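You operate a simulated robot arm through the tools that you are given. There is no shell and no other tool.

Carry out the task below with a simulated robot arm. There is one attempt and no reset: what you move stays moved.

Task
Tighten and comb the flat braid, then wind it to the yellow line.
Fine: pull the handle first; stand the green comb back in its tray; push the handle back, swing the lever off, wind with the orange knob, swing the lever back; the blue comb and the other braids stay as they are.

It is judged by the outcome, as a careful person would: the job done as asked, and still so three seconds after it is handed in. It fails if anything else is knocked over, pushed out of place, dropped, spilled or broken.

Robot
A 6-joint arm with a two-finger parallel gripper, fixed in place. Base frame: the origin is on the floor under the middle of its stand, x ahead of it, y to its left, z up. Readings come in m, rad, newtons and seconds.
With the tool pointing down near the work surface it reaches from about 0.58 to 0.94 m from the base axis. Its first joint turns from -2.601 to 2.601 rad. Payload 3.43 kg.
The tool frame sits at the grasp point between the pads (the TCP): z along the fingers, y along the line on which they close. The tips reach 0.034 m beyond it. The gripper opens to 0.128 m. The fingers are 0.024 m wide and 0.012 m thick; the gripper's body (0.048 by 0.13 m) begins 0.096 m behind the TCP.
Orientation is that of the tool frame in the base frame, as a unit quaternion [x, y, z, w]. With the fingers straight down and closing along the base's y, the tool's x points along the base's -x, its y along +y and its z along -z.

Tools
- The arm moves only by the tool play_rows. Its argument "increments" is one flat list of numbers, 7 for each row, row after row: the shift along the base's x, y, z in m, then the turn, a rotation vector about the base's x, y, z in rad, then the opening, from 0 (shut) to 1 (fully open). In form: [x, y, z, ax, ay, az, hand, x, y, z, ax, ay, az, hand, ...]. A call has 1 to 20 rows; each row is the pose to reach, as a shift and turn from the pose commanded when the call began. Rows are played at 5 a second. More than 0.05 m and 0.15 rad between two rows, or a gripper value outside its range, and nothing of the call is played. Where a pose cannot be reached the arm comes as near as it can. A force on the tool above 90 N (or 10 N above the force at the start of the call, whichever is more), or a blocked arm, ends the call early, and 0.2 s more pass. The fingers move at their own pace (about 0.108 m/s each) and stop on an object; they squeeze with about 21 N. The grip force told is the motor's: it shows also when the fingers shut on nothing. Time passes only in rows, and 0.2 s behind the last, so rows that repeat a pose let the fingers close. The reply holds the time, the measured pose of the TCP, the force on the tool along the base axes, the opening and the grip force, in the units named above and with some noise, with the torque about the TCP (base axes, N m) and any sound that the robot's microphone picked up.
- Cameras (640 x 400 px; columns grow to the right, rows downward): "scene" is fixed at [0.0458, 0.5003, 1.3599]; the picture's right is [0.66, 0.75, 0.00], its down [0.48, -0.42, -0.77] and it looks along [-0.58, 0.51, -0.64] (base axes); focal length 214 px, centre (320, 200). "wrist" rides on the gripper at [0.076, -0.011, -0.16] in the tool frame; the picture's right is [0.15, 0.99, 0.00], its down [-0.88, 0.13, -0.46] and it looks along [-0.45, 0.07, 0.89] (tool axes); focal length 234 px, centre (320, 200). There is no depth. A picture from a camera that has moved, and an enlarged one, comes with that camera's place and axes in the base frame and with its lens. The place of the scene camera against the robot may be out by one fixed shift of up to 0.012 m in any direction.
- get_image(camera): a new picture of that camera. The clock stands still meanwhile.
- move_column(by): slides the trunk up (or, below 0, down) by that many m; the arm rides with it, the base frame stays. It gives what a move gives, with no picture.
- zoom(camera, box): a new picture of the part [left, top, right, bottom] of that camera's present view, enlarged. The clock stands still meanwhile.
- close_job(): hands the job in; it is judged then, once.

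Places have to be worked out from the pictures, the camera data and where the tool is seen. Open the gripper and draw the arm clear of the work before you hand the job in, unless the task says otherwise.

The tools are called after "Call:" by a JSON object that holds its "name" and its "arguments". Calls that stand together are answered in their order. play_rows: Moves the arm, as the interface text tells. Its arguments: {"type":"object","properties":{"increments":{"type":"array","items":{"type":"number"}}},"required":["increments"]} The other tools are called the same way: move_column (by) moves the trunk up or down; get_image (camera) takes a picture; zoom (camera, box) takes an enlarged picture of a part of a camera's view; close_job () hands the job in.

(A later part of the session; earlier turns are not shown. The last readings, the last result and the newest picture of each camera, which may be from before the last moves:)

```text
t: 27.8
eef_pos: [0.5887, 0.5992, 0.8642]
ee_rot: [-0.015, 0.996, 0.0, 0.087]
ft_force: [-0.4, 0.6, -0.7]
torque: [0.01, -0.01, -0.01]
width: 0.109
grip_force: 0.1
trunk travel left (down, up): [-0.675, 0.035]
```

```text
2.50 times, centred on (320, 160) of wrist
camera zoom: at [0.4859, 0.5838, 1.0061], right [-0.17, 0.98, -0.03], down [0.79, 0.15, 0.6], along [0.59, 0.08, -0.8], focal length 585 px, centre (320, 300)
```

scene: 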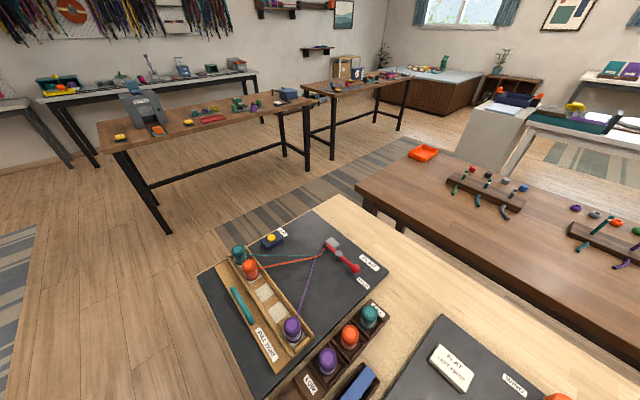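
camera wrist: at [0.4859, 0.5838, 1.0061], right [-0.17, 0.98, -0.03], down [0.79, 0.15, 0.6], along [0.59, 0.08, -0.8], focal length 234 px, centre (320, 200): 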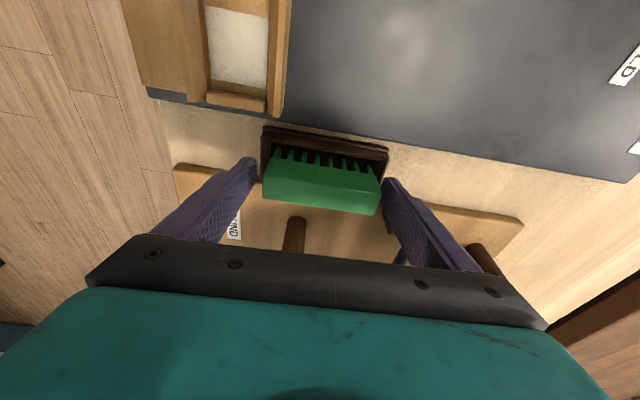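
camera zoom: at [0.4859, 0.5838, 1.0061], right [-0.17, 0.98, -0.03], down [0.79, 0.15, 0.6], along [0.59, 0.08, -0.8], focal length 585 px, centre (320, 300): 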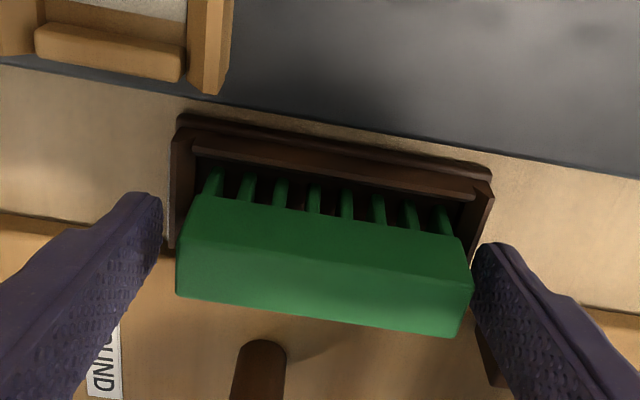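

The fingers flank both ends with a few mm to spare and no contact force. I'll close on it now.

Call:
{"name": "play_rows", "arguments": {"increments": [0, 0.0015, 0, 0, 0, 0, 0.8, 0, 0.0015, 0, 0, 0, 0, 0.72, 0, 0.0015, 0, 0, 0, 0, 0.64, 0, 0.0015, 0, 0, 0, 0, 0.6, 0, 0.0015, 0, 0, 0, 0, 0.6]}}

Call:
{"name": "zoom", "arguments": {"camera": "wrist", "box": [220, 80, 420, 240]}}

```text
t: 28.9
eef_pos: [0.5869, 0.6004, 0.8629]
ee_rot: [-0.014, 0.996, 0.0, 0.086]
ft_force: [-1.3, 0.0, 0.0]
torque: [-0.02, 0.0, 0.0]
width: 0.0894
grip_force: 20.6
trunk travel left (down, up): [-0.675, 0.035]
```

```text
2.50 times, centred on (320, 160) of wrist
camera zoom: at [0.4855, 0.5854, 1.0061], right [-0.17, 0.98, -0.03], down [0.79, 0.15, 0.6], along [0.59, 0.08, -0.8], focal length 585 px, centre (320, 300)
```

zoom: 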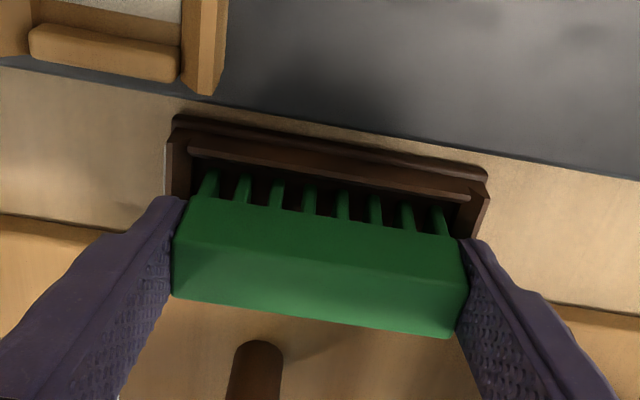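

The comb is held between its ends (89 mm, 21 N). I'll lift it slowly straight up.

Call:
{"name": "play_rows", "arguments": {"increments": [0, 0, 0, 0, 0, 0, 0.5, 0, 0, 0.006, 0, 0, 0, 0.5, 0, 0, 0.015, 0, 0, 0, 0.5, 0, 0, 0.03, 0, 0, 0, 0.5, 0, 0, 0.05, 0, 0, 0, 0.5, 0, 0, 0.075, 0, 0, 0, 0.5]}}

Call:
{"name": "get_image", "arguments": {"camera": "wrist"}}

Call:
{"name": "zoom", "arguments": {"camera": "wrist", "box": [220, 80, 420, 240]}}

```text
t: 30.4
eef_pos: [0.5865, 0.5987, 0.9372]
ee_rot: [-0.015, 0.996, 0.0, 0.086]
ft_force: [-0.4, -0.4, -0.8]
torque: [-0.02, -0.01, 0.04]
width: 0.0895
grip_force: 21.0
trunk travel left (down, up): [-0.675, 0.035]
```

```text
taken
camera wrist: at [0.4847, 0.5846, 1.0813], right [-0.17, 0.98, -0.03], down [0.79, 0.15, 0.6], along [0.59, 0.08, -0.8], focal length 234 px, centre (320, 200)
```

wrist: 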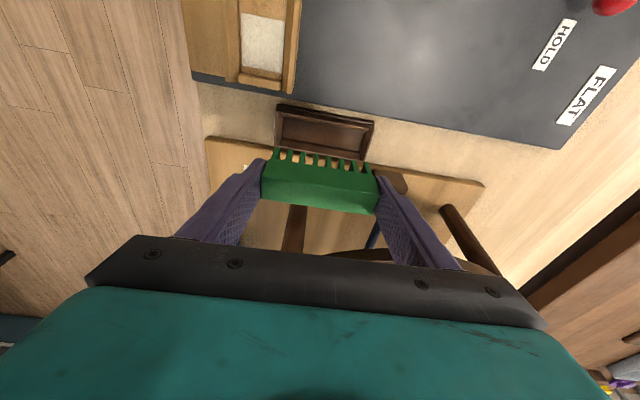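

```text
2.50 times, centred on (320, 160) of wrist
camera zoom: at [0.4847, 0.5846, 1.0813], right [-0.17, 0.98, -0.03], down [0.79, 0.15, 0.6], along [0.59, 0.08, -0.8], focal length 585 px, centre (320, 300)
```

zoom: 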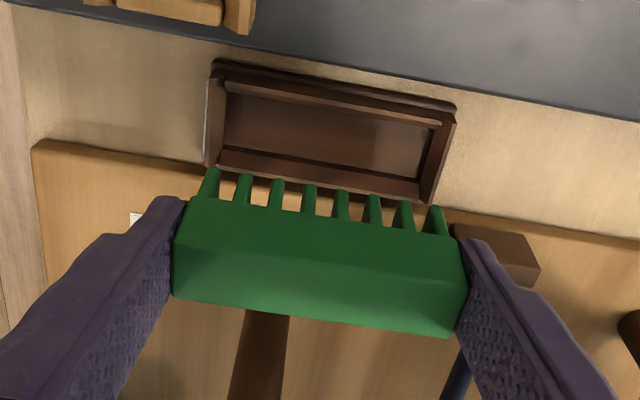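

The comb came out cleanly and hangs level with its teeth free. I'll raise it well above everything, carry it over the strands and turn it +90° so its teeth line up across the strands.

Call:
{"name": "play_rows", "arguments": {"increments": [0, 0, 0.045, 0, 0, 0, 0.5, 0, 0, 0.09, 0, 0, 0, 0.5, 0, 0, 0.125, 0, 0, 0, 0.5, -0.0252, 0.0059, 0.125, 0, 0, 0.1428, 0.5, -0.0504, 0.0118, 0.125, 0, 0, 0.2856, 0.5, -0.0756, 0.0177, 0.125, 0, 0, 0.4284, 0.5, -0.1008, 0.0236, 0.125, 0, 0, 0.5712, 0.5, -0.126, 0.0295, 0.125, 0, 0, 0.714, 0.5, -0.1512, 0.0354, 0.125, 0, 0, 0.8568, 0.5, -0.1764, 0.0413, 0.125, 0, 0, 0.9996, 0.5, -0.2016, 0.0472, 0.125, 0, 0, 1.1424, 0.5, -0.2268, 0.0531, 0.125, 0, 0, 1.2852, 0.5, -0.252, 0.059, 0.125, 0, 0, 1.428, 0.5, -0.277, 0.065, 0.125, 0, 0, 1.5708, 0.5, -0.277, 0.065, 0.125, 0, 0, 1.5708, 0.5]}}

Call:
{"name": "get_image", "arguments": {"camera": "wrist"}}

Call:
{"name": "zoom", "arguments": {"camera": "wrist", "box": [220, 40, 420, 240]}}

```text
t: 33.5
eef_pos: [0.3081, 0.6639, 1.0624]
ee_rot: [0.716, -0.693, -0.061, -0.061]
ft_force: [-0.5, 0.4, -0.1]
torque: [0.0, 0.0, -0.04]
width: 0.0894
grip_force: 20.8
trunk travel left (down, up): [-0.675, 0.035]
```

```text
taken
camera wrist: at [0.3222, 0.5606, 1.2055], right [-0.98, -0.17, -0.03], down [-0.16, 0.79, 0.6], along [-0.08, 0.59, -0.8], focal length 234 px, centre (320, 200)
```

wrist: 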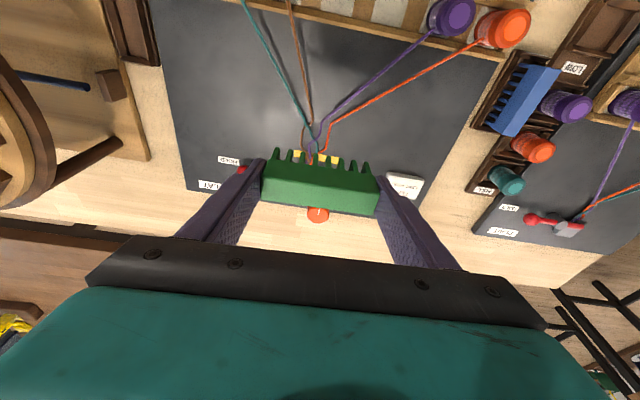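

```text
2.00 times, centred on (320, 140) of wrist
camera zoom: at [0.3222, 0.5606, 1.2055], right [-0.98, -0.17, -0.03], down [-0.16, 0.79, 0.6], along [-0.08, 0.59, -0.8], focal length 468 px, centre (320, 320)
```

zoom: 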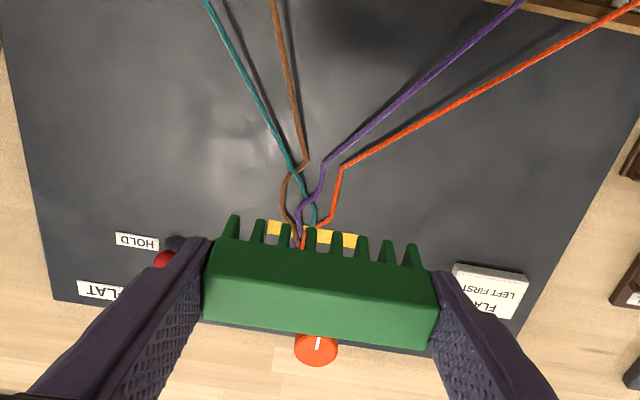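

The strands are clearly visible: their elbows sit at y≈0.688, spreading 0.278–0.340 in x at y≈0.68. I'll lower the comb so its teeth hover just above the strands at y≈0.678 and check the alignment.

Call:
{"name": "play_rows", "arguments": {"increments": [0, 0.007, -0.04, 0, 0, 0, 0.5, 0, 0.0135, -0.08, 0, 0, 0, 0.5, 0, 0.0135, -0.115, 0, 0, 0, 0.5, 0, 0.0135, -0.135, 0, 0, 0, 0.5, 0, 0.0135, -0.145, 0, 0, 0, 0.5, 0, 0.0135, -0.145, 0, 0, 0, 0.5]}}

Call:
{"name": "get_image", "arguments": {"camera": "wrist"}}

Call:
{"name": "zoom", "arguments": {"camera": "wrist", "box": [220, 40, 420, 220]}}

```text
t: 35.0
eef_pos: [0.3094, 0.6779, 0.9173]
ee_rot: [0.714, -0.694, -0.061, -0.061]
ft_force: [0.1, 0.0, 0.1]
torque: [-0.01, 0.03, 0.02]
width: 0.0893
grip_force: 21.2
trunk travel left (down, up): [-0.675, 0.035]
```

```text
taken
camera wrist: at [0.3233, 0.5761, 1.0612], right [-0.98, -0.17, -0.03], down [-0.15, 0.79, 0.6], along [-0.08, 0.59, -0.8], focal length 234 px, centre (320, 200)
```

wrist: 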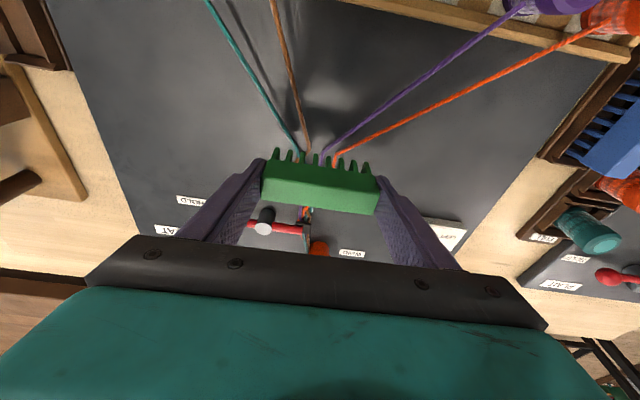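

```text
2.22 times, centred on (320, 130) of wrist
camera zoom: at [0.3233, 0.5761, 1.0612], right [-0.98, -0.17, -0.03], down [-0.15, 0.79, 0.6], along [-0.08, 0.59, -0.8], focal length 520 px, centre (320, 356)
```

zoom: 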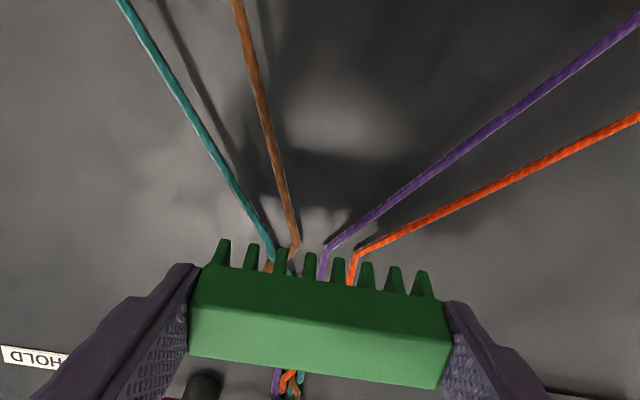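

The comb hovers just behind the elbows. I'll enlarge the teeth to judge their length and where they will fall between the strands.

Call:
{"name": "zoom", "arguments": {"camera": "wrist", "box": [270, 120, 370, 190]}}

Call:
{"name": "zoom", "arguments": {"camera": "scene", "box": [380, 280, 640, 400]}}

```text
5.71 times, centred on (320, 155) of wrist
camera zoom: at [0.3233, 0.5761, 1.0612], right [-0.98, -0.17, -0.03], down [-0.15, 0.79, 0.6], along [-0.08, 0.59, -0.8], focal length 1338 px, centre (320, 457)
```

zoom: 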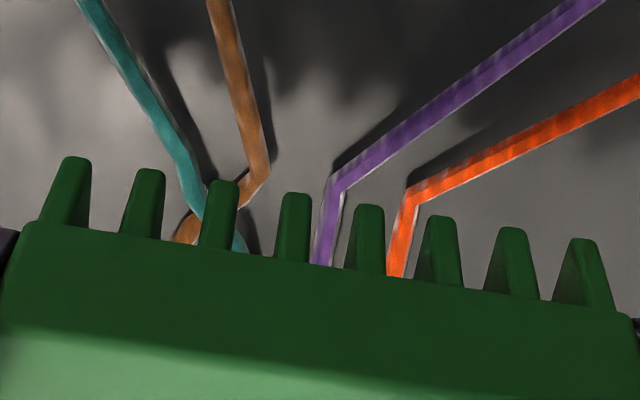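

```text
2.46 times, centred on (510, 340) of scene
camera zoom: at [0.0458, 0.5003, 1.3599], right [0.66, 0.75, 0.0], down [0.48, -0.42, -0.77], along [-0.58, 0.51, -0.64], focal length 528 px, centre (-148, -145)
```

zoom: 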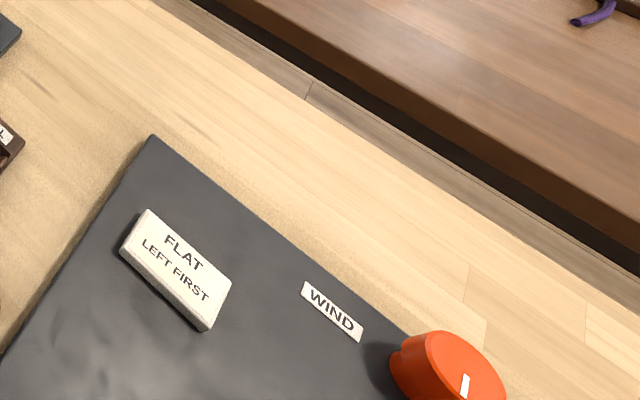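

The teeth tips should reach about 6 cm below the TCP, so I'll lower to about TCP z≈0.884 in small steps, watching for contact with the mat.

Call:
{"name": "play_rows", "arguments": {"increments": [0, 0, -0.01, 0, 0, 0, 0.5, 0, 0, -0.02, 0, 0, 0, 0.5, 0, 0, -0.027, 0, 0, 0, 0.5, 0, 0, -0.032, 0, 0, 0, 0.5]}}

Call:
{"name": "zoom", "arguments": {"camera": "wrist", "box": [260, 100, 380, 190]}}

Call:
{"name": "get_image", "arguments": {"camera": "wrist"}}

```text
t: 36.0
eef_pos: [0.3107, 0.6776, 0.8849]
ee_rot: [0.714, -0.694, -0.061, -0.062]
ft_force: [-0.3, 0.0, -1.2]
torque: [-0.01, 0.05, -0.03]
width: 0.0892
grip_force: 20.7
trunk travel left (down, up): [-0.675, 0.035]
```

```text
4.44 times, centred on (320, 145) of wrist
camera zoom: at [0.3238, 0.5753, 1.0288], right [-0.98, -0.17, -0.03], down [-0.15, 0.79, 0.6], along [-0.08, 0.59, -0.8], focal length 1041 px, centre (320, 444)
```

zoom: 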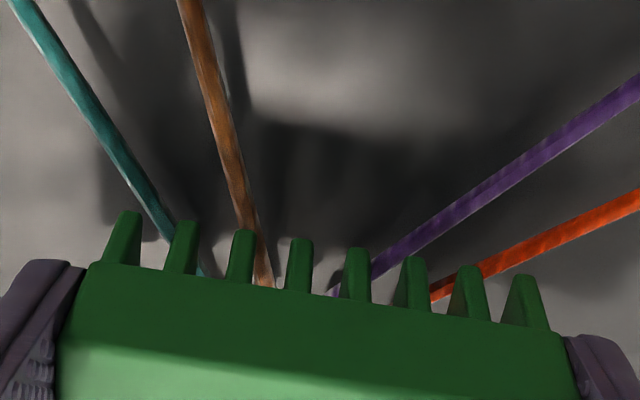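

```text
taken
camera wrist: at [0.3238, 0.5753, 1.0288], right [-0.98, -0.17, -0.03], down [-0.15, 0.79, 0.6], along [-0.08, 0.59, -0.8], focal length 234 px, centre (320, 200)
```

wrist: 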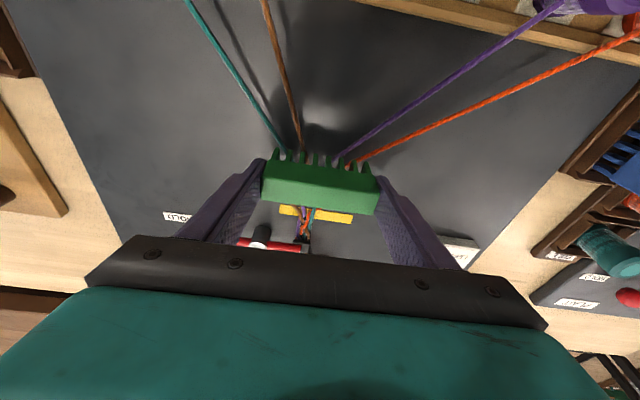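

There's no contact yet; the strands run behind the teeth tips. I'll go down a little more, 2 mm at a time, checking the force.

Call:
{"name": "play_rows", "arguments": {"increments": [0, 0, -0.001, 0, 0, 0, 0.5, 0, 0, -0.002, 0, 0, 0, 0.5, 0, 0, -0.003, 0, 0, 0, 0.5]}}

Call:
{"name": "zoom", "arguments": {"camera": "wrist", "box": [260, 100, 380, 190]}}

```text
t: 36.8
eef_pos: [0.3102, 0.6777, 0.8818]
ee_rot: [0.715, -0.694, -0.06, -0.061]
ft_force: [-0.2, 0.2, 0.1]
torque: [-0.01, -0.02, -0.02]
width: 0.089
grip_force: 20.7
trunk travel left (down, up): [-0.675, 0.035]
```

```text
4.44 times, centred on (320, 145) of wrist
camera zoom: at [0.323, 0.5755, 1.0252], right [-0.98, -0.17, -0.03], down [-0.15, 0.79, 0.6], along [-0.08, 0.59, -0.8], focal length 1041 px, centre (320, 444)
```

zoom: 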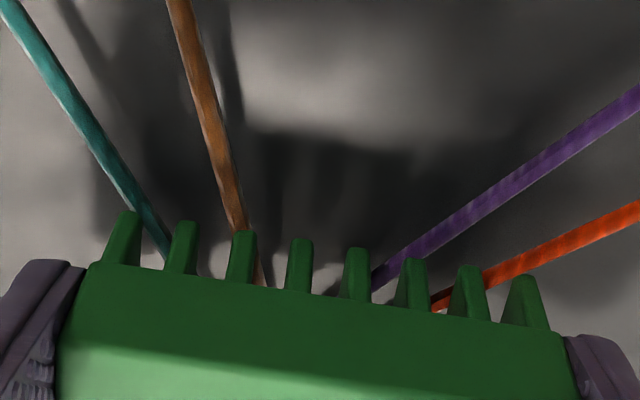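

Still no contact. I'll go 3 mm lower in 1 mm steps.

Call:
{"name": "play_rows", "arguments": {"increments": [0, 0, -0.001, 0, 0, 0, 0.5, 0, 0, -0.002, 0, 0, 0, 0.5, 0, 0, -0.003, 0, 0, 0, 0.5]}}

Call:
{"name": "zoom", "arguments": {"camera": "wrist", "box": [260, 100, 380, 190]}}

```text
t: 37.5
eef_pos: [0.3107, 0.6789, 0.8789]
ee_rot: [0.715, -0.694, -0.06, -0.062]
ft_force: [0.9, 0.4, -0.2]
torque: [0.02, -0.01, 0.01]
width: 0.0895
grip_force: 21.1
trunk travel left (down, up): [-0.675, 0.035]
```

```text
4.44 times, centred on (320, 145) of wrist
camera zoom: at [0.3232, 0.5756, 1.0225], right [-0.98, -0.17, -0.03], down [-0.15, 0.79, 0.6], along [-0.08, 0.59, -0.8], focal length 1041 px, centre (320, 444)
```

zoom: 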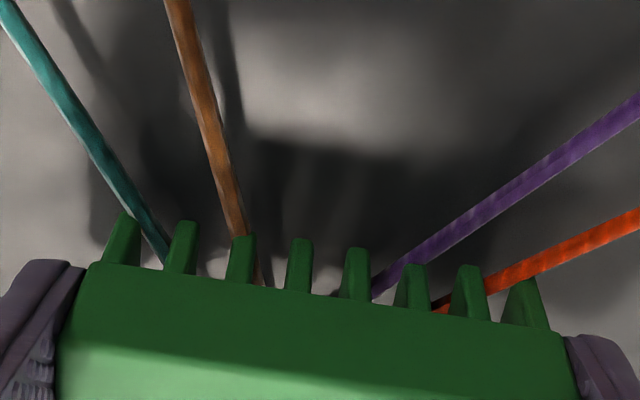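

The strands now pass over the tooth tips, one in each of alternate gaps, so the teeth are in between them. I'll try one more 1.5 mm down to find the mat, then push toward the braid.

Call:
{"name": "play_rows", "arguments": {"increments": [0, 0, -0.001, 0, 0, 0, 0.5, 0, 0, -0.002, 0, 0, 0, 0.5]}}

Call:
{"name": "zoom", "arguments": {"camera": "wrist", "box": [260, 100, 380, 190]}}

```text
t: 38.1
eef_pos: [0.3107, 0.6794, 0.8766]
ee_rot: [0.715, -0.694, -0.06, -0.061]
ft_force: [0.8, 0.8, -0.8]
torque: [0.0, 0.02, 0.02]
width: 0.0895
grip_force: 21.2
trunk travel left (down, up): [-0.675, 0.035]
```

```text
4.44 times, centred on (320, 145) of wrist
camera zoom: at [0.3239, 0.576, 1.0205], right [-0.98, -0.17, -0.03], down [-0.15, 0.79, 0.6], along [-0.08, 0.59, -0.8], focal length 1041 px, centre (320, 444)
```

zoom: 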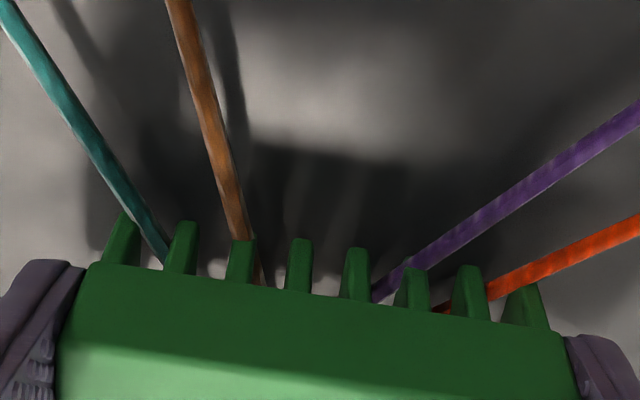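

No mat contact, and the strands ride well above the tooth tips. Now I'll push the comb toward the braid (+y) gently.

Call:
{"name": "play_rows", "arguments": {"increments": [0, 0.003, 0, 0, 0, 0, 0.5, 0, 0.006, 0, 0, 0, 0, 0.5, 0, 0.009, 0, 0, 0, 0, 0.5, 0, 0.012, 0, 0, 0, 0, 0.5, 0, 0.015, 0, 0, 0, 0, 0.5]}}

Call:
{"name": "get_image", "arguments": {"camera": "wrist"}}

Call:
{"name": "zoom", "arguments": {"camera": "wrist", "box": [240, 80, 400, 260]}}

```text
t: 39.4
eef_pos: [0.3107, 0.694, 0.8768]
ee_rot: [0.715, -0.694, -0.061, -0.062]
ft_force: [-0.4, 0.8, 0.0]
torque: [-0.02, -0.01, 0.0]
width: 0.0892
grip_force: 20.8
trunk travel left (down, up): [-0.675, 0.035]
```

```text
taken
camera wrist: at [0.324, 0.5906, 1.0202], right [-0.98, -0.17, -0.03], down [-0.15, 0.79, 0.6], along [-0.08, 0.59, -0.8], focal length 234 px, centre (320, 200)
```

wrist: 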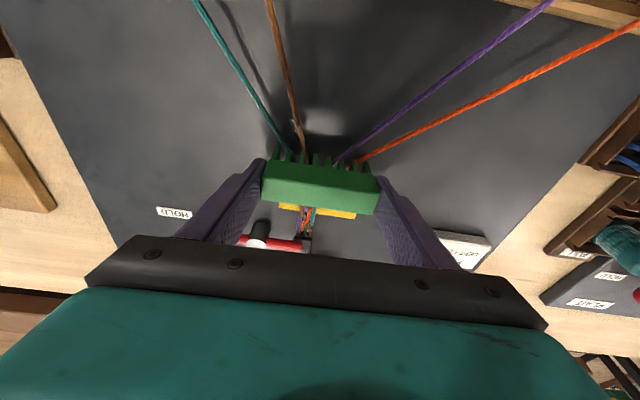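

```text
2.22 times, centred on (320, 170) of wrist
camera zoom: at [0.324, 0.5906, 1.0202], right [-0.98, -0.17, -0.03], down [-0.15, 0.79, 0.6], along [-0.08, 0.59, -0.8], focal length 520 px, centre (320, 267)
```

zoom: 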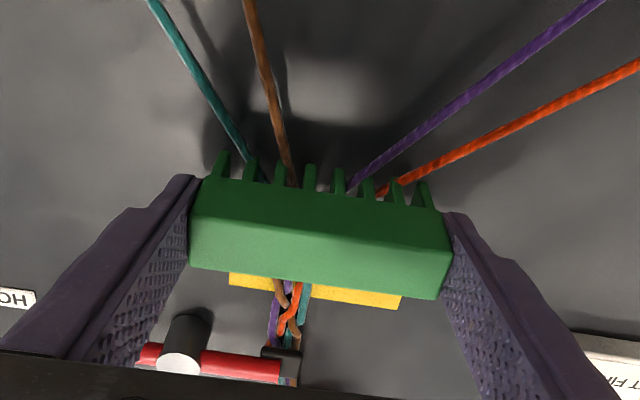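

There's no resistance yet and the elbows seem to move along with the teeth. I'll keep pushing gradually.

Call:
{"name": "play_rows", "arguments": {"increments": [0, 0.003, 0, 0, 0, 0, 0.5, 0, 0.006, 0, 0, 0, 0, 0.5, 0, 0.009, 0, 0, 0, 0, 0.5, 0, 0.012, 0, 0, 0, 0, 0.5, 0, 0.015, 0, 0, 0, 0, 0.5]}}

Call:
{"name": "zoom", "arguments": {"camera": "wrist", "box": [240, 80, 400, 260]}}

```text
t: 40.5
eef_pos: [0.3116, 0.7092, 0.8758]
ee_rot: [0.715, -0.694, -0.06, -0.062]
ft_force: [0.1, -0.2, -0.5]
torque: [-0.02, -0.01, 0.01]
width: 0.0891
grip_force: 20.5
trunk travel left (down, up): [-0.675, 0.035]
```

```text
2.22 times, centred on (320, 170) of wrist
camera zoom: at [0.3239, 0.6059, 1.0198], right [-0.98, -0.17, -0.03], down [-0.15, 0.79, 0.6], along [-0.08, 0.59, -0.8], focal length 520 px, centre (320, 267)
```

zoom: 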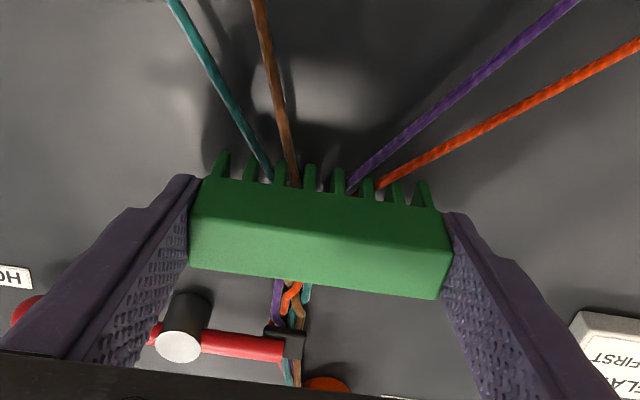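

The elbows are following the comb (the strands stay straight up to it at y≈0.709). I'll continue with finer steps and watch the push force.

Call:
{"name": "play_rows", "arguments": {"increments": [0, 0.003, 0, 0, 0, 0, 0.5, 0, 0.006, 0, 0, 0, 0, 0.5, 0, 0.009, 0, 0, 0, 0, 0.5, 0, 0.012, 0, 0, 0, 0, 0.5]}}

Call:
{"name": "zoom", "arguments": {"camera": "wrist", "box": [240, 80, 400, 260]}}

```text
t: 41.5
eef_pos: [0.3095, 0.7188, 0.8776]
ee_rot: [0.715, -0.694, -0.06, -0.061]
ft_force: [0.6, -7.2, -0.4]
torque: [-0.18, -0.04, 0.01]
width: 0.0892
grip_force: 21.3
trunk travel left (down, up): [-0.675, 0.035]
```

```text
2.22 times, centred on (320, 170) of wrist
camera zoom: at [0.3237, 0.6171, 1.0205], right [-0.98, -0.17, -0.03], down [-0.15, 0.79, 0.6], along [-0.08, 0.59, -0.8], focal length 520 px, centre (320, 267)
```

zoom: 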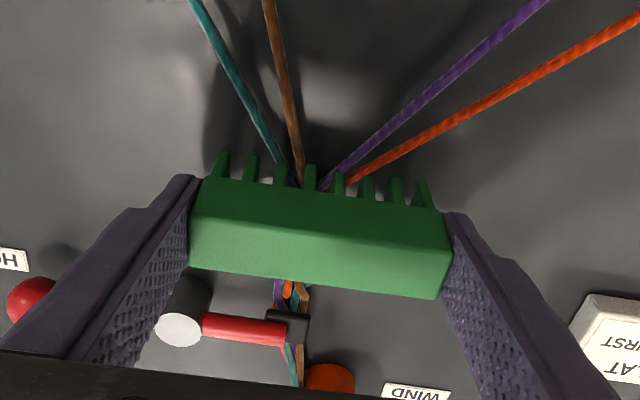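

Resistance has appeared (7 N) at y≈0.719, meaning the crossing is packing against the braid. I'll push a few more millimetres in 1 mm steps.

Call:
{"name": "play_rows", "arguments": {"increments": [0, 0.001, 0, 0, 0, 0, 0.5, 0, 0.002, 0, 0, 0, 0, 0.5, 0, 0.003, 0, 0, 0, 0, 0.5]}}

Call:
{"name": "zoom", "arguments": {"camera": "wrist", "box": [240, 80, 400, 260]}}

```text
t: 42.4
eef_pos: [0.3103, 0.7219, 0.8779]
ee_rot: [0.715, -0.694, -0.06, -0.06]
ft_force: [-0.1, -10.2, -1.1]
torque: [-0.27, 0.01, 0.0]
width: 0.0894
grip_force: 20.9
trunk travel left (down, up): [-0.675, 0.035]
```

```text
2.22 times, centred on (320, 170) of wrist
camera zoom: at [0.3238, 0.62, 1.0209], right [-0.98, -0.17, -0.03], down [-0.15, 0.79, 0.6], along [-0.08, 0.59, -0.8], focal length 520 px, centre (320, 267)
```

zoom: 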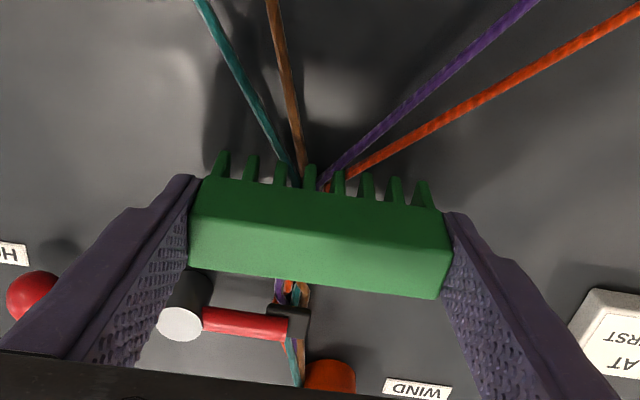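

The resistance grows gently (10 N). I'll push 4 mm more and see whether it keeps packing.

Call:
{"name": "play_rows", "arguments": {"increments": [0, 0.001, 0, 0, 0, 0, 0.5, 0, 0.002, 0, 0, 0, 0, 0.5, 0, 0.003, 0, 0, 0, 0, 0.5, 0, 0.004, 0, 0, 0, 0, 0.5]}}

Call:
{"name": "zoom", "arguments": {"camera": "wrist", "box": [240, 80, 400, 260]}}

```text
t: 43.4
eef_pos: [0.3104, 0.7255, 0.8774]
ee_rot: [0.715, -0.694, -0.06, -0.061]
ft_force: [0.7, -11.7, -0.4]
torque: [-0.29, 0.01, -0.03]
width: 0.0895
grip_force: 21.5
trunk travel left (down, up): [-0.675, 0.035]
```

```text
2.22 times, centred on (320, 170) of wrist
camera zoom: at [0.3235, 0.6235, 1.0216], right [-0.98, -0.17, -0.03], down [-0.15, 0.79, 0.6], along [-0.08, 0.59, -0.8], focal length 520 px, centre (320, 267)
```

zoom: 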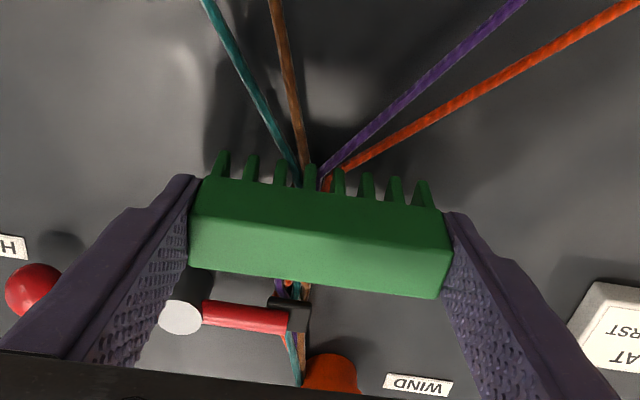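

Force has levelled at about 12 N and the strand elbows sit right at the teeth (y≈0.722). I'll ease back 3 mm and lift straight up to inspect the result.

Call:
{"name": "play_rows", "arguments": {"increments": [0, -0.002, 0, 0, 0, 0, 0.5, 0, -0.004, 0, 0, 0, 0, 0.5, 0, -0.004, 0.01, 0, 0, 0, 0.5, 0, -0.004, 0.03, 0, 0, 0, 0.5, 0, -0.004, 0.06, 0, 0, 0, 0.5, 0, -0.02, 0.1, 0, 0, 0, 0.5, 0, -0.05, 0.13, 0, 0, 0, 0.5]}}

Call:
{"name": "get_image", "arguments": {"camera": "wrist"}}

Call:
{"name": "zoom", "arguments": {"camera": "wrist", "box": [240, 60, 400, 240]}}

```text
t: 45.0
eef_pos: [0.3099, 0.6767, 1.0072]
ee_rot: [0.715, -0.693, -0.062, -0.061]
ft_force: [-0.5, 0.3, -1.3]
torque: [0.01, -0.02, 0.01]
width: 0.0893
grip_force: 21.3
trunk travel left (down, up): [-0.675, 0.035]
```

```text
taken
camera wrist: at [0.3228, 0.574, 1.1507], right [-0.98, -0.17, -0.03], down [-0.16, 0.79, 0.6], along [-0.08, 0.59, -0.8], focal length 234 px, centre (320, 200)
```

wrist: 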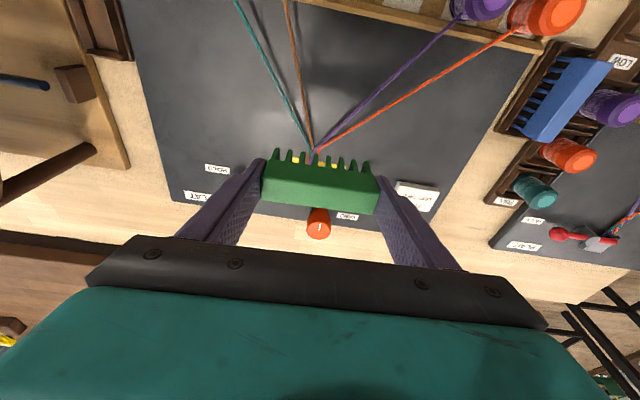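

```text
2.22 times, centred on (320, 150) of wrist
camera zoom: at [0.3228, 0.574, 1.1507], right [-0.98, -0.17, -0.03], down [-0.16, 0.79, 0.6], along [-0.08, 0.59, -0.8], focal length 520 px, centre (320, 311)
```

zoom: 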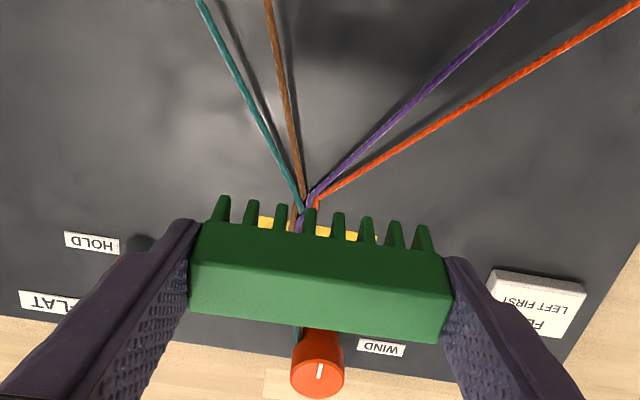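

All four strands now converge tightly at about (0.31, 0.726), short of the yellow line. I'll shift the camera a bit to see the packed crossing clear of the comb.

Call:
{"name": "play_rows", "arguments": {"increments": [0, 0.03, 0.02, 0, 0, 0, 0.5, 0, 0.06, 0.03, 0, 0, 0, 0.5]}}

Call:
{"name": "zoom", "arguments": {"camera": "wrist", "box": [250, 40, 390, 160]}}

```text
t: 45.5
eef_pos: [0.3097, 0.7388, 1.0375]
ee_rot: [0.715, -0.694, -0.06, -0.06]
ft_force: [0.4, -0.3, -0.1]
torque: [0.0, 0.01, 0.02]
width: 0.0894
grip_force: 20.6
trunk travel left (down, up): [-0.675, 0.035]
```

```text
3.33 times, centred on (320, 100) of wrist
camera zoom: at [0.3236, 0.6362, 1.181], right [-0.98, -0.17, -0.03], down [-0.16, 0.79, 0.6], along [-0.08, 0.59, -0.8], focal length 781 px, centre (320, 533)
```

zoom: 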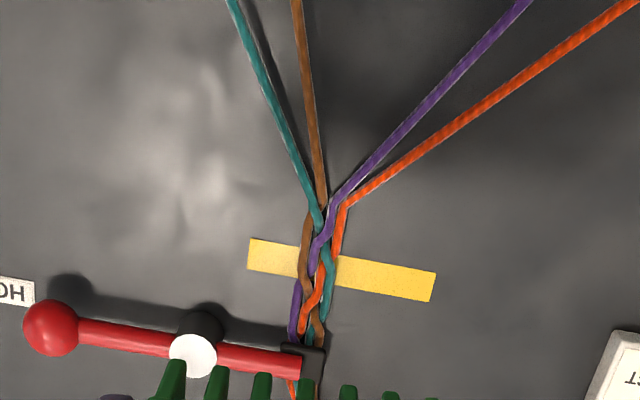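

The crossing is now packed evenly from the fell (y≈0.7265) through the clamp, about 3 cm short of the yellow line. I'll carry the comb back above its tray, reversing the path and rotation.

Call:
{"name": "play_rows", "arguments": {"increments": [0.0231, -0.0115, 0.025, 0, 0, -0.1428, 0.5, 0.0462, -0.023, 0.025, 0, 0, -0.2856, 0.5, 0.0693, -0.0345, 0.025, 0, 0, -0.4284, 0.5, 0.0924, -0.046, 0.025, 0, 0, -0.5712, 0.5, 0.1155, -0.0575, 0.025, 0, 0, -0.714, 0.5, 0.1386, -0.069, 0.025, 0, 0, -0.8568, 0.5, 0.1617, -0.0805, 0.025, 0, 0, -0.9996, 0.5, 0.1848, -0.092, 0.025, 0, 0, -1.1424, 0.5, 0.2079, -0.1035, 0.025, 0, 0, -1.2852, 0.5, 0.231, -0.115, 0.025, 0, 0, -1.428, 0.5, 0.2541, -0.1265, 0.025, 0, 0, -1.5708, 0.5, 0.277, -0.1375, 0.025, 0, 0, -1.5708, 0.5, 0.277, -0.1375, 0.025, 0, 0, -1.5708, 0.5]}}

Call:
{"name": "get_image", "arguments": {"camera": "wrist"}}

Call:
{"name": "zoom", "arguments": {"camera": "wrist", "box": [220, 80, 420, 240]}}

```text
t: 48.4
eef_pos: [0.5874, 0.6011, 1.0617]
ee_rot: [-0.015, 0.996, 0.0, 0.086]
ft_force: [-0.7, 0.1, -0.1]
torque: [0.0, 0.01, -0.02]
width: 0.0893
grip_force: 20.7
trunk travel left (down, up): [-0.675, 0.035]
```

```text
taken
camera wrist: at [0.4851, 0.586, 1.2057], right [-0.17, 0.98, -0.03], down [0.79, 0.15, 0.6], along [0.59, 0.08, -0.8], focal length 234 px, centre (320, 200)
```

wrist: 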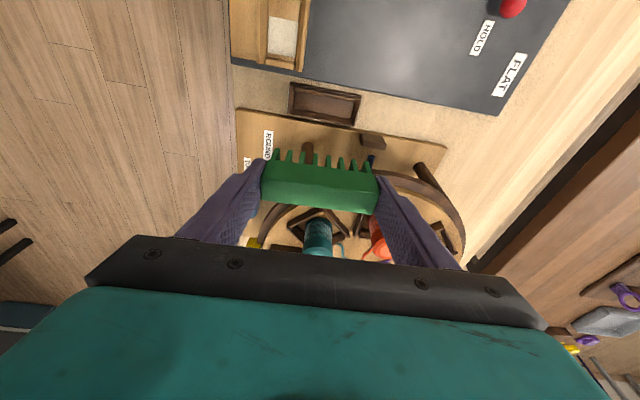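

```text
2.50 times, centred on (320, 160) of wrist
camera zoom: at [0.4851, 0.586, 1.2057], right [-0.17, 0.98, -0.03], down [0.79, 0.15, 0.6], along [0.59, 0.08, -0.8], focal length 585 px, centre (320, 300)
```

zoom: 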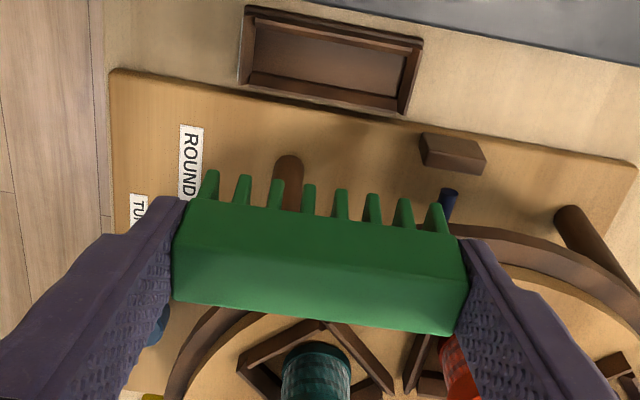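

The comb sits in the grip as it did after pick-up. I'll lower to the height used just after lifting and compare its alignment with the tray.

Call:
{"name": "play_rows", "arguments": {"increments": [0, 0, -0.04, 0, 0, 0, 0.5, 0, 0, -0.08, 0, 0, 0, 0.5, 0, 0, -0.11, 0, 0, 0, 0.5, 0, 0, -0.125, 0, 0, 0, 0.5, 0, 0, -0.125, 0, 0, 0, 0.5]}}

Call:
{"name": "zoom", "arguments": {"camera": "wrist", "box": [220, 80, 420, 240]}}

```text
t: 49.5
eef_pos: [0.5886, 0.6008, 0.937]
ee_rot: [-0.015, 0.996, 0.0, 0.086]
ft_force: [0.7, -0.5, -0.2]
torque: [0.01, -0.04, 0.01]
width: 0.0893
grip_force: 20.7
trunk travel left (down, up): [-0.675, 0.035]
```

```text
2.50 times, centred on (320, 160) of wrist
camera zoom: at [0.4856, 0.5851, 1.0807], right [-0.17, 0.98, -0.03], down [0.79, 0.15, 0.6], along [0.59, 0.08, -0.8], focal length 585 px, centre (320, 300)
```

zoom: 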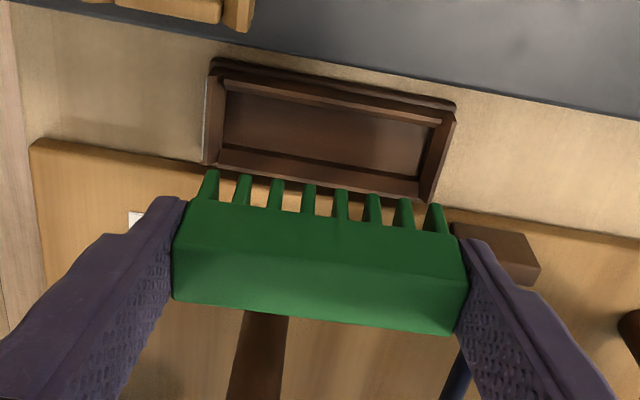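

Tray and comb line up exactly as they did after lifting. I'll lower it into the tray, slowing near the bottom.

Call:
{"name": "play_rows", "arguments": {"increments": [0, 0, -0.025, 0, 0, 0, 0.5, 0, 0, -0.045, 0, 0, 0, 0.5, 0, 0, -0.06, 0, 0, 0, 0.5, 0, 0, -0.067, 0, 0, 0, 0.5, 0, 0, -0.071, 0, 0, 0, 0.5]}}

Call:
{"name": "zoom", "arguments": {"camera": "wrist", "box": [220, 80, 420, 240]}}

```text
t: 50.8
eef_pos: [0.5874, 0.5984, 0.8653]
ee_rot: [-0.014, 0.996, 0.0, 0.087]
ft_force: [-0.2, 0.2, 0.8]
torque: [0.01, 0.02, -0.01]
width: 0.0892
grip_force: 21.0
trunk travel left (down, up): [-0.675, 0.035]
```

```text
2.50 times, centred on (320, 160) of wrist
camera zoom: at [0.4853, 0.5843, 1.0089], right [-0.17, 0.98, -0.03], down [0.79, 0.15, 0.6], along [0.59, 0.08, -0.8], focal length 585 px, centre (320, 300)
```

zoom: 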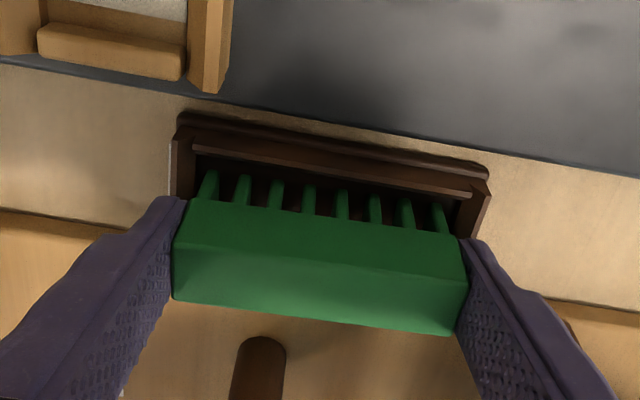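

The teeth are down inside the tray with 4 mm to go. I'll take the last millimetres one at a time, watching the upward force.

Call:
{"name": "play_rows", "arguments": {"increments": [0, 0, -0.001, 0, 0, 0, 0.5, 0, 0, -0.002, 0, 0, 0, 0.5, 0, 0, -0.003, 0, 0, 0, 0.5, 0, 0, -0.004, 0, 0, 0, 0.5]}}

```text
t: 51.8
eef_pos: [0.5875, 0.5998, 0.8638]
ee_rot: [-0.014, 0.996, 0.0, 0.086]
ft_force: [-1.1, 0.7, 3.4]
torque: [0.17, -0.01, -0.01]
width: 0.0893
grip_force: 20.7
trunk travel left (down, up): [-0.675, 0.035]
```

A light 3.4 N upward force shows the comb is resting on the tray floor. I'll release by opening gradually and then look.

Call:
{"name": "play_rows", "arguments": {"increments": [0, 0, 0, 0, 0, 0, 0.68, 0, 0, 0, 0, 0, 0, 0.72, 0, 0, 0, 0, 0, 0, 0.78, 0, 0, 0, 0, 0, 0, 0.85, 0, 0, 0, 0, 0, 0, 0.85]}}

Call:
{"name": "zoom", "arguments": {"camera": "wrist", "box": [220, 80, 420, 240]}}

```text
t: 53.0
eef_pos: [0.5865, 0.5993, 0.8627]
ee_rot: [-0.015, 0.996, -0.001, 0.086]
ft_force: [-0.5, 0.6, 0.8]
torque: [0.03, -0.02, 0.0]
width: 0.1089
grip_force: 0.1
trunk travel left (down, up): [-0.675, 0.035]
```

```text
2.50 times, centred on (320, 160) of wrist
camera zoom: at [0.4854, 0.5848, 1.0054], right [-0.17, 0.98, -0.03], down [0.79, 0.15, 0.6], along [0.59, 0.08, -0.8], focal length 585 px, centre (320, 300)
```

zoom: 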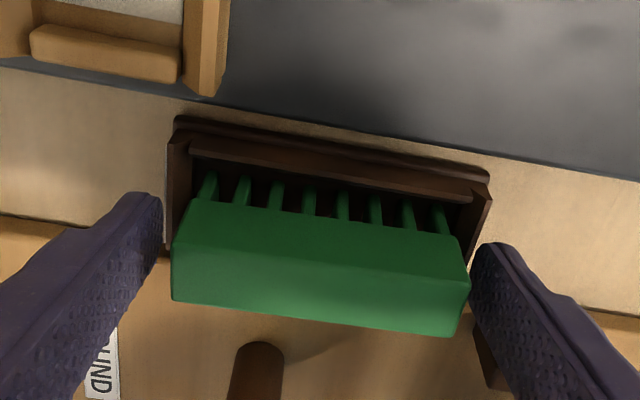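

The green comb stands in its tray on its own, just as before. I'll rise straight up, straighten the tool, and go hover over the handle, now near y≈0.470.

Call:
{"name": "play_rows", "arguments": {"increments": [0, 0, 0.03, 0, 0, 0, 0.85, 0, 0, 0.075, 0, 0, 0, 0.85, 0, 0, 0.12, 0, 0, 0, 0.85, 0, 0, 0.16, 0, 0, 0, 0.85, -0.01, 0, 0.2, 0, 0.06, -0.01, 0.85, -0.05, -0.02, 0.2, 0, 0.12, -0.02, 0.7, -0.09, -0.04, 0.2, 0, 0.1745, -0.03, 0.6, -0.125, -0.062, 0.19, 0, 0.1745, -0.03, 0.5, -0.16, -0.083, 0.175, 0, 0.1745, -0.03, 0.4, -0.195, -0.103, 0.16, 0, 0.1745, -0.03, 0.3, -0.225, -0.118, 0.145, 0, 0.1745, -0.03, 0.29, -0.2496, -0.1293, 0.13, 0, 0.1745, -0.03, 0.29, -0.2496, -0.1293, 0.13, 0, 0.1745, -0.03, 0.29]}}

Call:
{"name": "get_image", "arguments": {"camera": "wrist"}}

Call:
{"name": "zoom", "arguments": {"camera": "wrist", "box": [240, 40, 400, 230]}}

```text
t: 55.8
eef_pos: [0.3386, 0.4701, 0.9922]
ee_rot: [0.0, 1.0, 0.0, -0.002]
ft_force: [-0.6, -0.2, 0.5]
torque: [-0.03, 0.01, -0.01]
width: 0.037
grip_force: 0.1
trunk travel left (down, up): [-0.675, 0.035]
```

```text
taken
camera wrist: at [0.2611, 0.4576, 1.1511], right [-0.15, 0.99, 0.0], down [0.88, 0.13, 0.45], along [0.45, 0.07, -0.89], focal length 234 px, centre (320, 200)
```

wrist: 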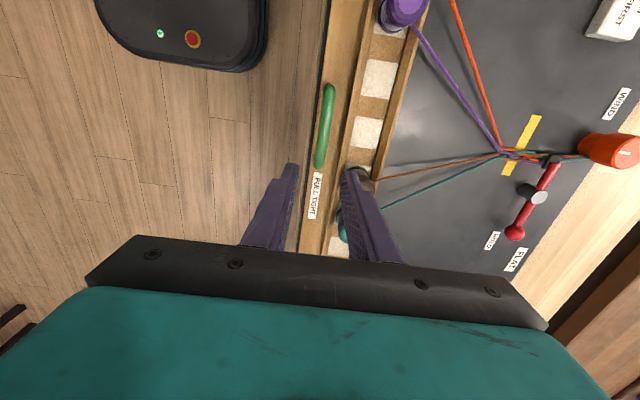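

```text
2.11 times, centred on (320, 135) of wrist
camera zoom: at [0.2611, 0.4576, 1.1511], right [-0.15, 0.99, 0.0], down [0.88, 0.13, 0.45], along [0.45, 0.07, -0.89], focal length 493 px, centre (320, 337)
```

zoom: 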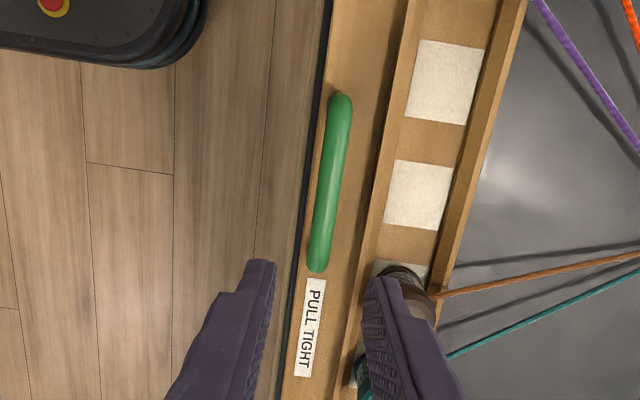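

The handle is where I left it. I'll descend to the same grip height as before and close on the bar.

Call:
{"name": "play_rows", "arguments": {"increments": [0, 0, -0.04, 0, 0, 0, 0.29, 0, 0, -0.08, 0, 0, 0, 0.29, 0, 0, -0.1, 0, 0, 0, 0.29, 0, 0, -0.113, 0, 0, 0, 0.29, 0, 0, -0.113, 0, 0, 0, 0.29]}}

Call:
{"name": "zoom", "arguments": {"camera": "wrist", "box": [240, 80, 400, 230]}}

```text
t: 57.0
eef_pos: [0.3368, 0.4728, 0.8776]
ee_rot: [0.0, 1.0, 0.0, -0.001]
ft_force: [0.4, 0.5, -0.1]
torque: [-0.02, -0.03, 0.02]
width: 0.0372
grip_force: 0.0
trunk travel left (down, up): [-0.675, 0.035]
```

```text
2.67 times, centred on (320, 155) of wrist
camera zoom: at [0.261, 0.4593, 1.0372], right [-0.15, 0.99, 0.0], down [0.88, 0.13, 0.45], along [0.45, 0.07, -0.89], focal length 624 px, centre (320, 320)
```

zoom: 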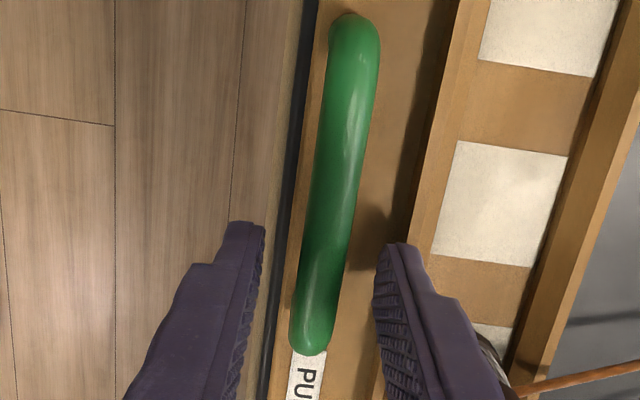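

The bar is centred between the fingers. Closing on it now.

Call:
{"name": "play_rows", "arguments": {"increments": [0, 0, 0, 0, 0, 0, 0.2, 0, 0, 0, 0, 0, 0, 0.1, 0, 0, 0, 0, 0, 0, 0.05, 0, 0, 0, 0, 0, 0, 0.05]}}

```text
t: 58.0
eef_pos: [0.3361, 0.4715, 0.8788]
ee_rot: [0.0, 1.0, -0.001, -0.001]
ft_force: [-0.6, 0.2, -2.2]
torque: [-0.01, -0.05, 0.05]
width: 0.0136
grip_force: 45.6
trunk travel left (down, up): [-0.675, 0.035]
```

The bar is gripped at 13.6 mm. I'll push the sled back toward +y along the same line.

Call:
{"name": "play_rows", "arguments": {"increments": [-0.0002, 0.005, 0, 0, 0, 0, 0.05, -0.0004, 0.01, 0, 0, 0, 0, 0.05, -0.0005, 0.015, 0, 0, 0, 0, 0.05, -0.0007, 0.02, 0, 0, 0, 0, 0.05, -0.0009, 0.025, 0, 0, 0, 0, 0.05, -0.0011, 0.03, 0, 0, 0, 0, 0.05, -0.0012, 0.035, 0, 0, 0, 0, 0.05, -0.0014, 0.04, 0, 0, 0, 0, 0.05]}}

Call:
{"name": "get_image", "arguments": {"camera": "wrist"}}

```text
t: 59.8
eef_pos: [0.3372, 0.5112, 0.8776]
ee_rot: [0.0, 1.0, 0.0, -0.001]
ft_force: [5.9, -0.2, -5.0]
torque: [-0.07, -0.38, 0.06]
width: 0.0132
grip_force: 45.2
trunk travel left (down, up): [-0.675, 0.035]
```

```text
taken
camera wrist: at [0.2608, 0.4986, 1.0373], right [-0.15, 0.99, 0.0], down [0.88, 0.13, 0.45], along [0.45, 0.07, -0.89], focal length 234 px, centre (320, 200)
```

wrist: 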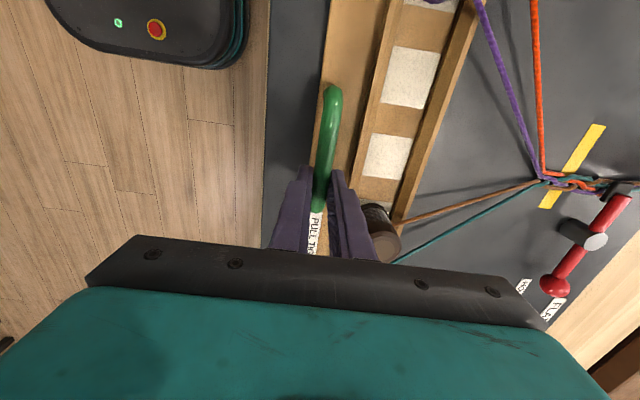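

The sled is nearly home and the braid stays packed. I'll push the last few millimetres until I feel the stop.

Call:
{"name": "play_rows", "arguments": {"increments": [0, 0.0015, 0, 0, 0, 0, 0.05, 0, 0.003, 0, 0, 0, 0, 0.05, 0, 0.0045, 0, 0, 0, 0, 0.05, 0, 0.006, 0, 0, 0, 0, 0.05]}}

```text
t: 60.8
eef_pos: [0.3362, 0.516, 0.8782]
ee_rot: [0.0, 1.0, -0.002, -0.001]
ft_force: [8.3, -4.4, -17.6]
torque: [-0.06, -0.83, 0.09]
width: 0.0135
grip_force: 44.8
trunk travel left (down, up): [-0.675, 0.035]
```

There's slight resistance at y≈0.516. I'll nudge 2 mm more to confirm it's the stop.

Call:
{"name": "play_rows", "arguments": {"increments": [0, 0.001, 0, 0, 0, 0, 0.05, 0, 0.002, 0, 0, 0, 0, 0.05]}}

Call:
{"name": "zoom", "arguments": {"camera": "wrist", "box": [260, 0, 640, 280]}}

```text
t: 61.4
eef_pos: [0.3369, 0.5168, 0.8785]
ee_rot: [0.001, 1.0, -0.003, -0.002]
ft_force: [5.3, -19.4, -23.5]
torque: [-0.3, -0.34, 0.11]
width: 0.0137
grip_force: 45.7
trunk travel left (down, up): [-0.675, 0.035]
```

```text
1.43 times, centred on (450, 140) of wrist
camera zoom: at [0.2613, 0.5051, 1.0376], right [-0.15, 0.99, -0.01], down [0.88, 0.13, 0.45], along [0.45, 0.06, -0.89], focal length 334 px, centre (134, 286)
```

zoom: 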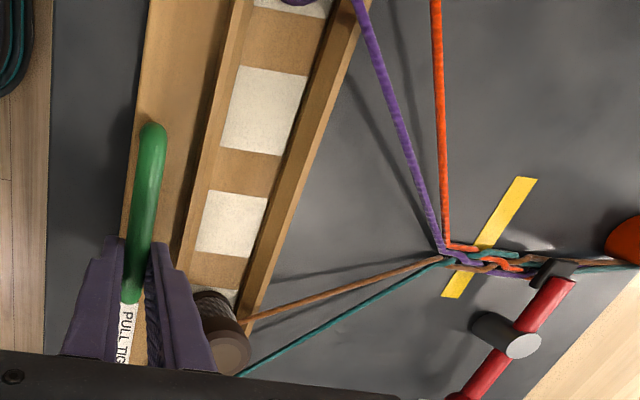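

The force rose to ~19 N at y≈0.517, so the sled is fully home. I'll relax, open and lift off.

Call:
{"name": "play_rows", "arguments": {"increments": [0, -0.0025, 0, 0, 0, 0, 0.05, 0, -0.0025, 0, 0, 0, 0, 0.15, 0, -0.0025, 0, 0, 0, 0, 0.27, 0, -0.0025, 0.001, 0, 0, 0, 0.27, 0, -0.0025, 0.03, 0, 0, 0, 0.27, 0, -0.0025, 0.07, 0, 0, 0, 0.27, 0, -0.0025, 0.11, 0, 0, 0, 0.27]}}

Call:
{"name": "get_image", "arguments": {"camera": "wrist"}}

```text
t: 63.0
eef_pos: [0.3359, 0.5156, 0.9894]
ee_rot: [0.0, 1.0, 0.0, -0.001]
ft_force: [0.5, 0.8, 0.5]
torque: [0.02, -0.02, 0.02]
width: 0.0348
grip_force: 0.1
trunk travel left (down, up): [-0.675, 0.035]
```

```text
taken
camera wrist: at [0.2598, 0.5035, 1.1484], right [-0.15, 0.99, 0.0], down [0.88, 0.13, 0.45], along [0.45, 0.07, -0.89], focal length 234 px, centre (320, 200)
```

wrist: 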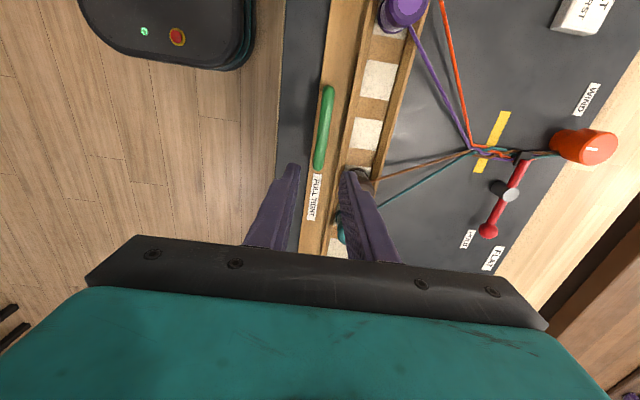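

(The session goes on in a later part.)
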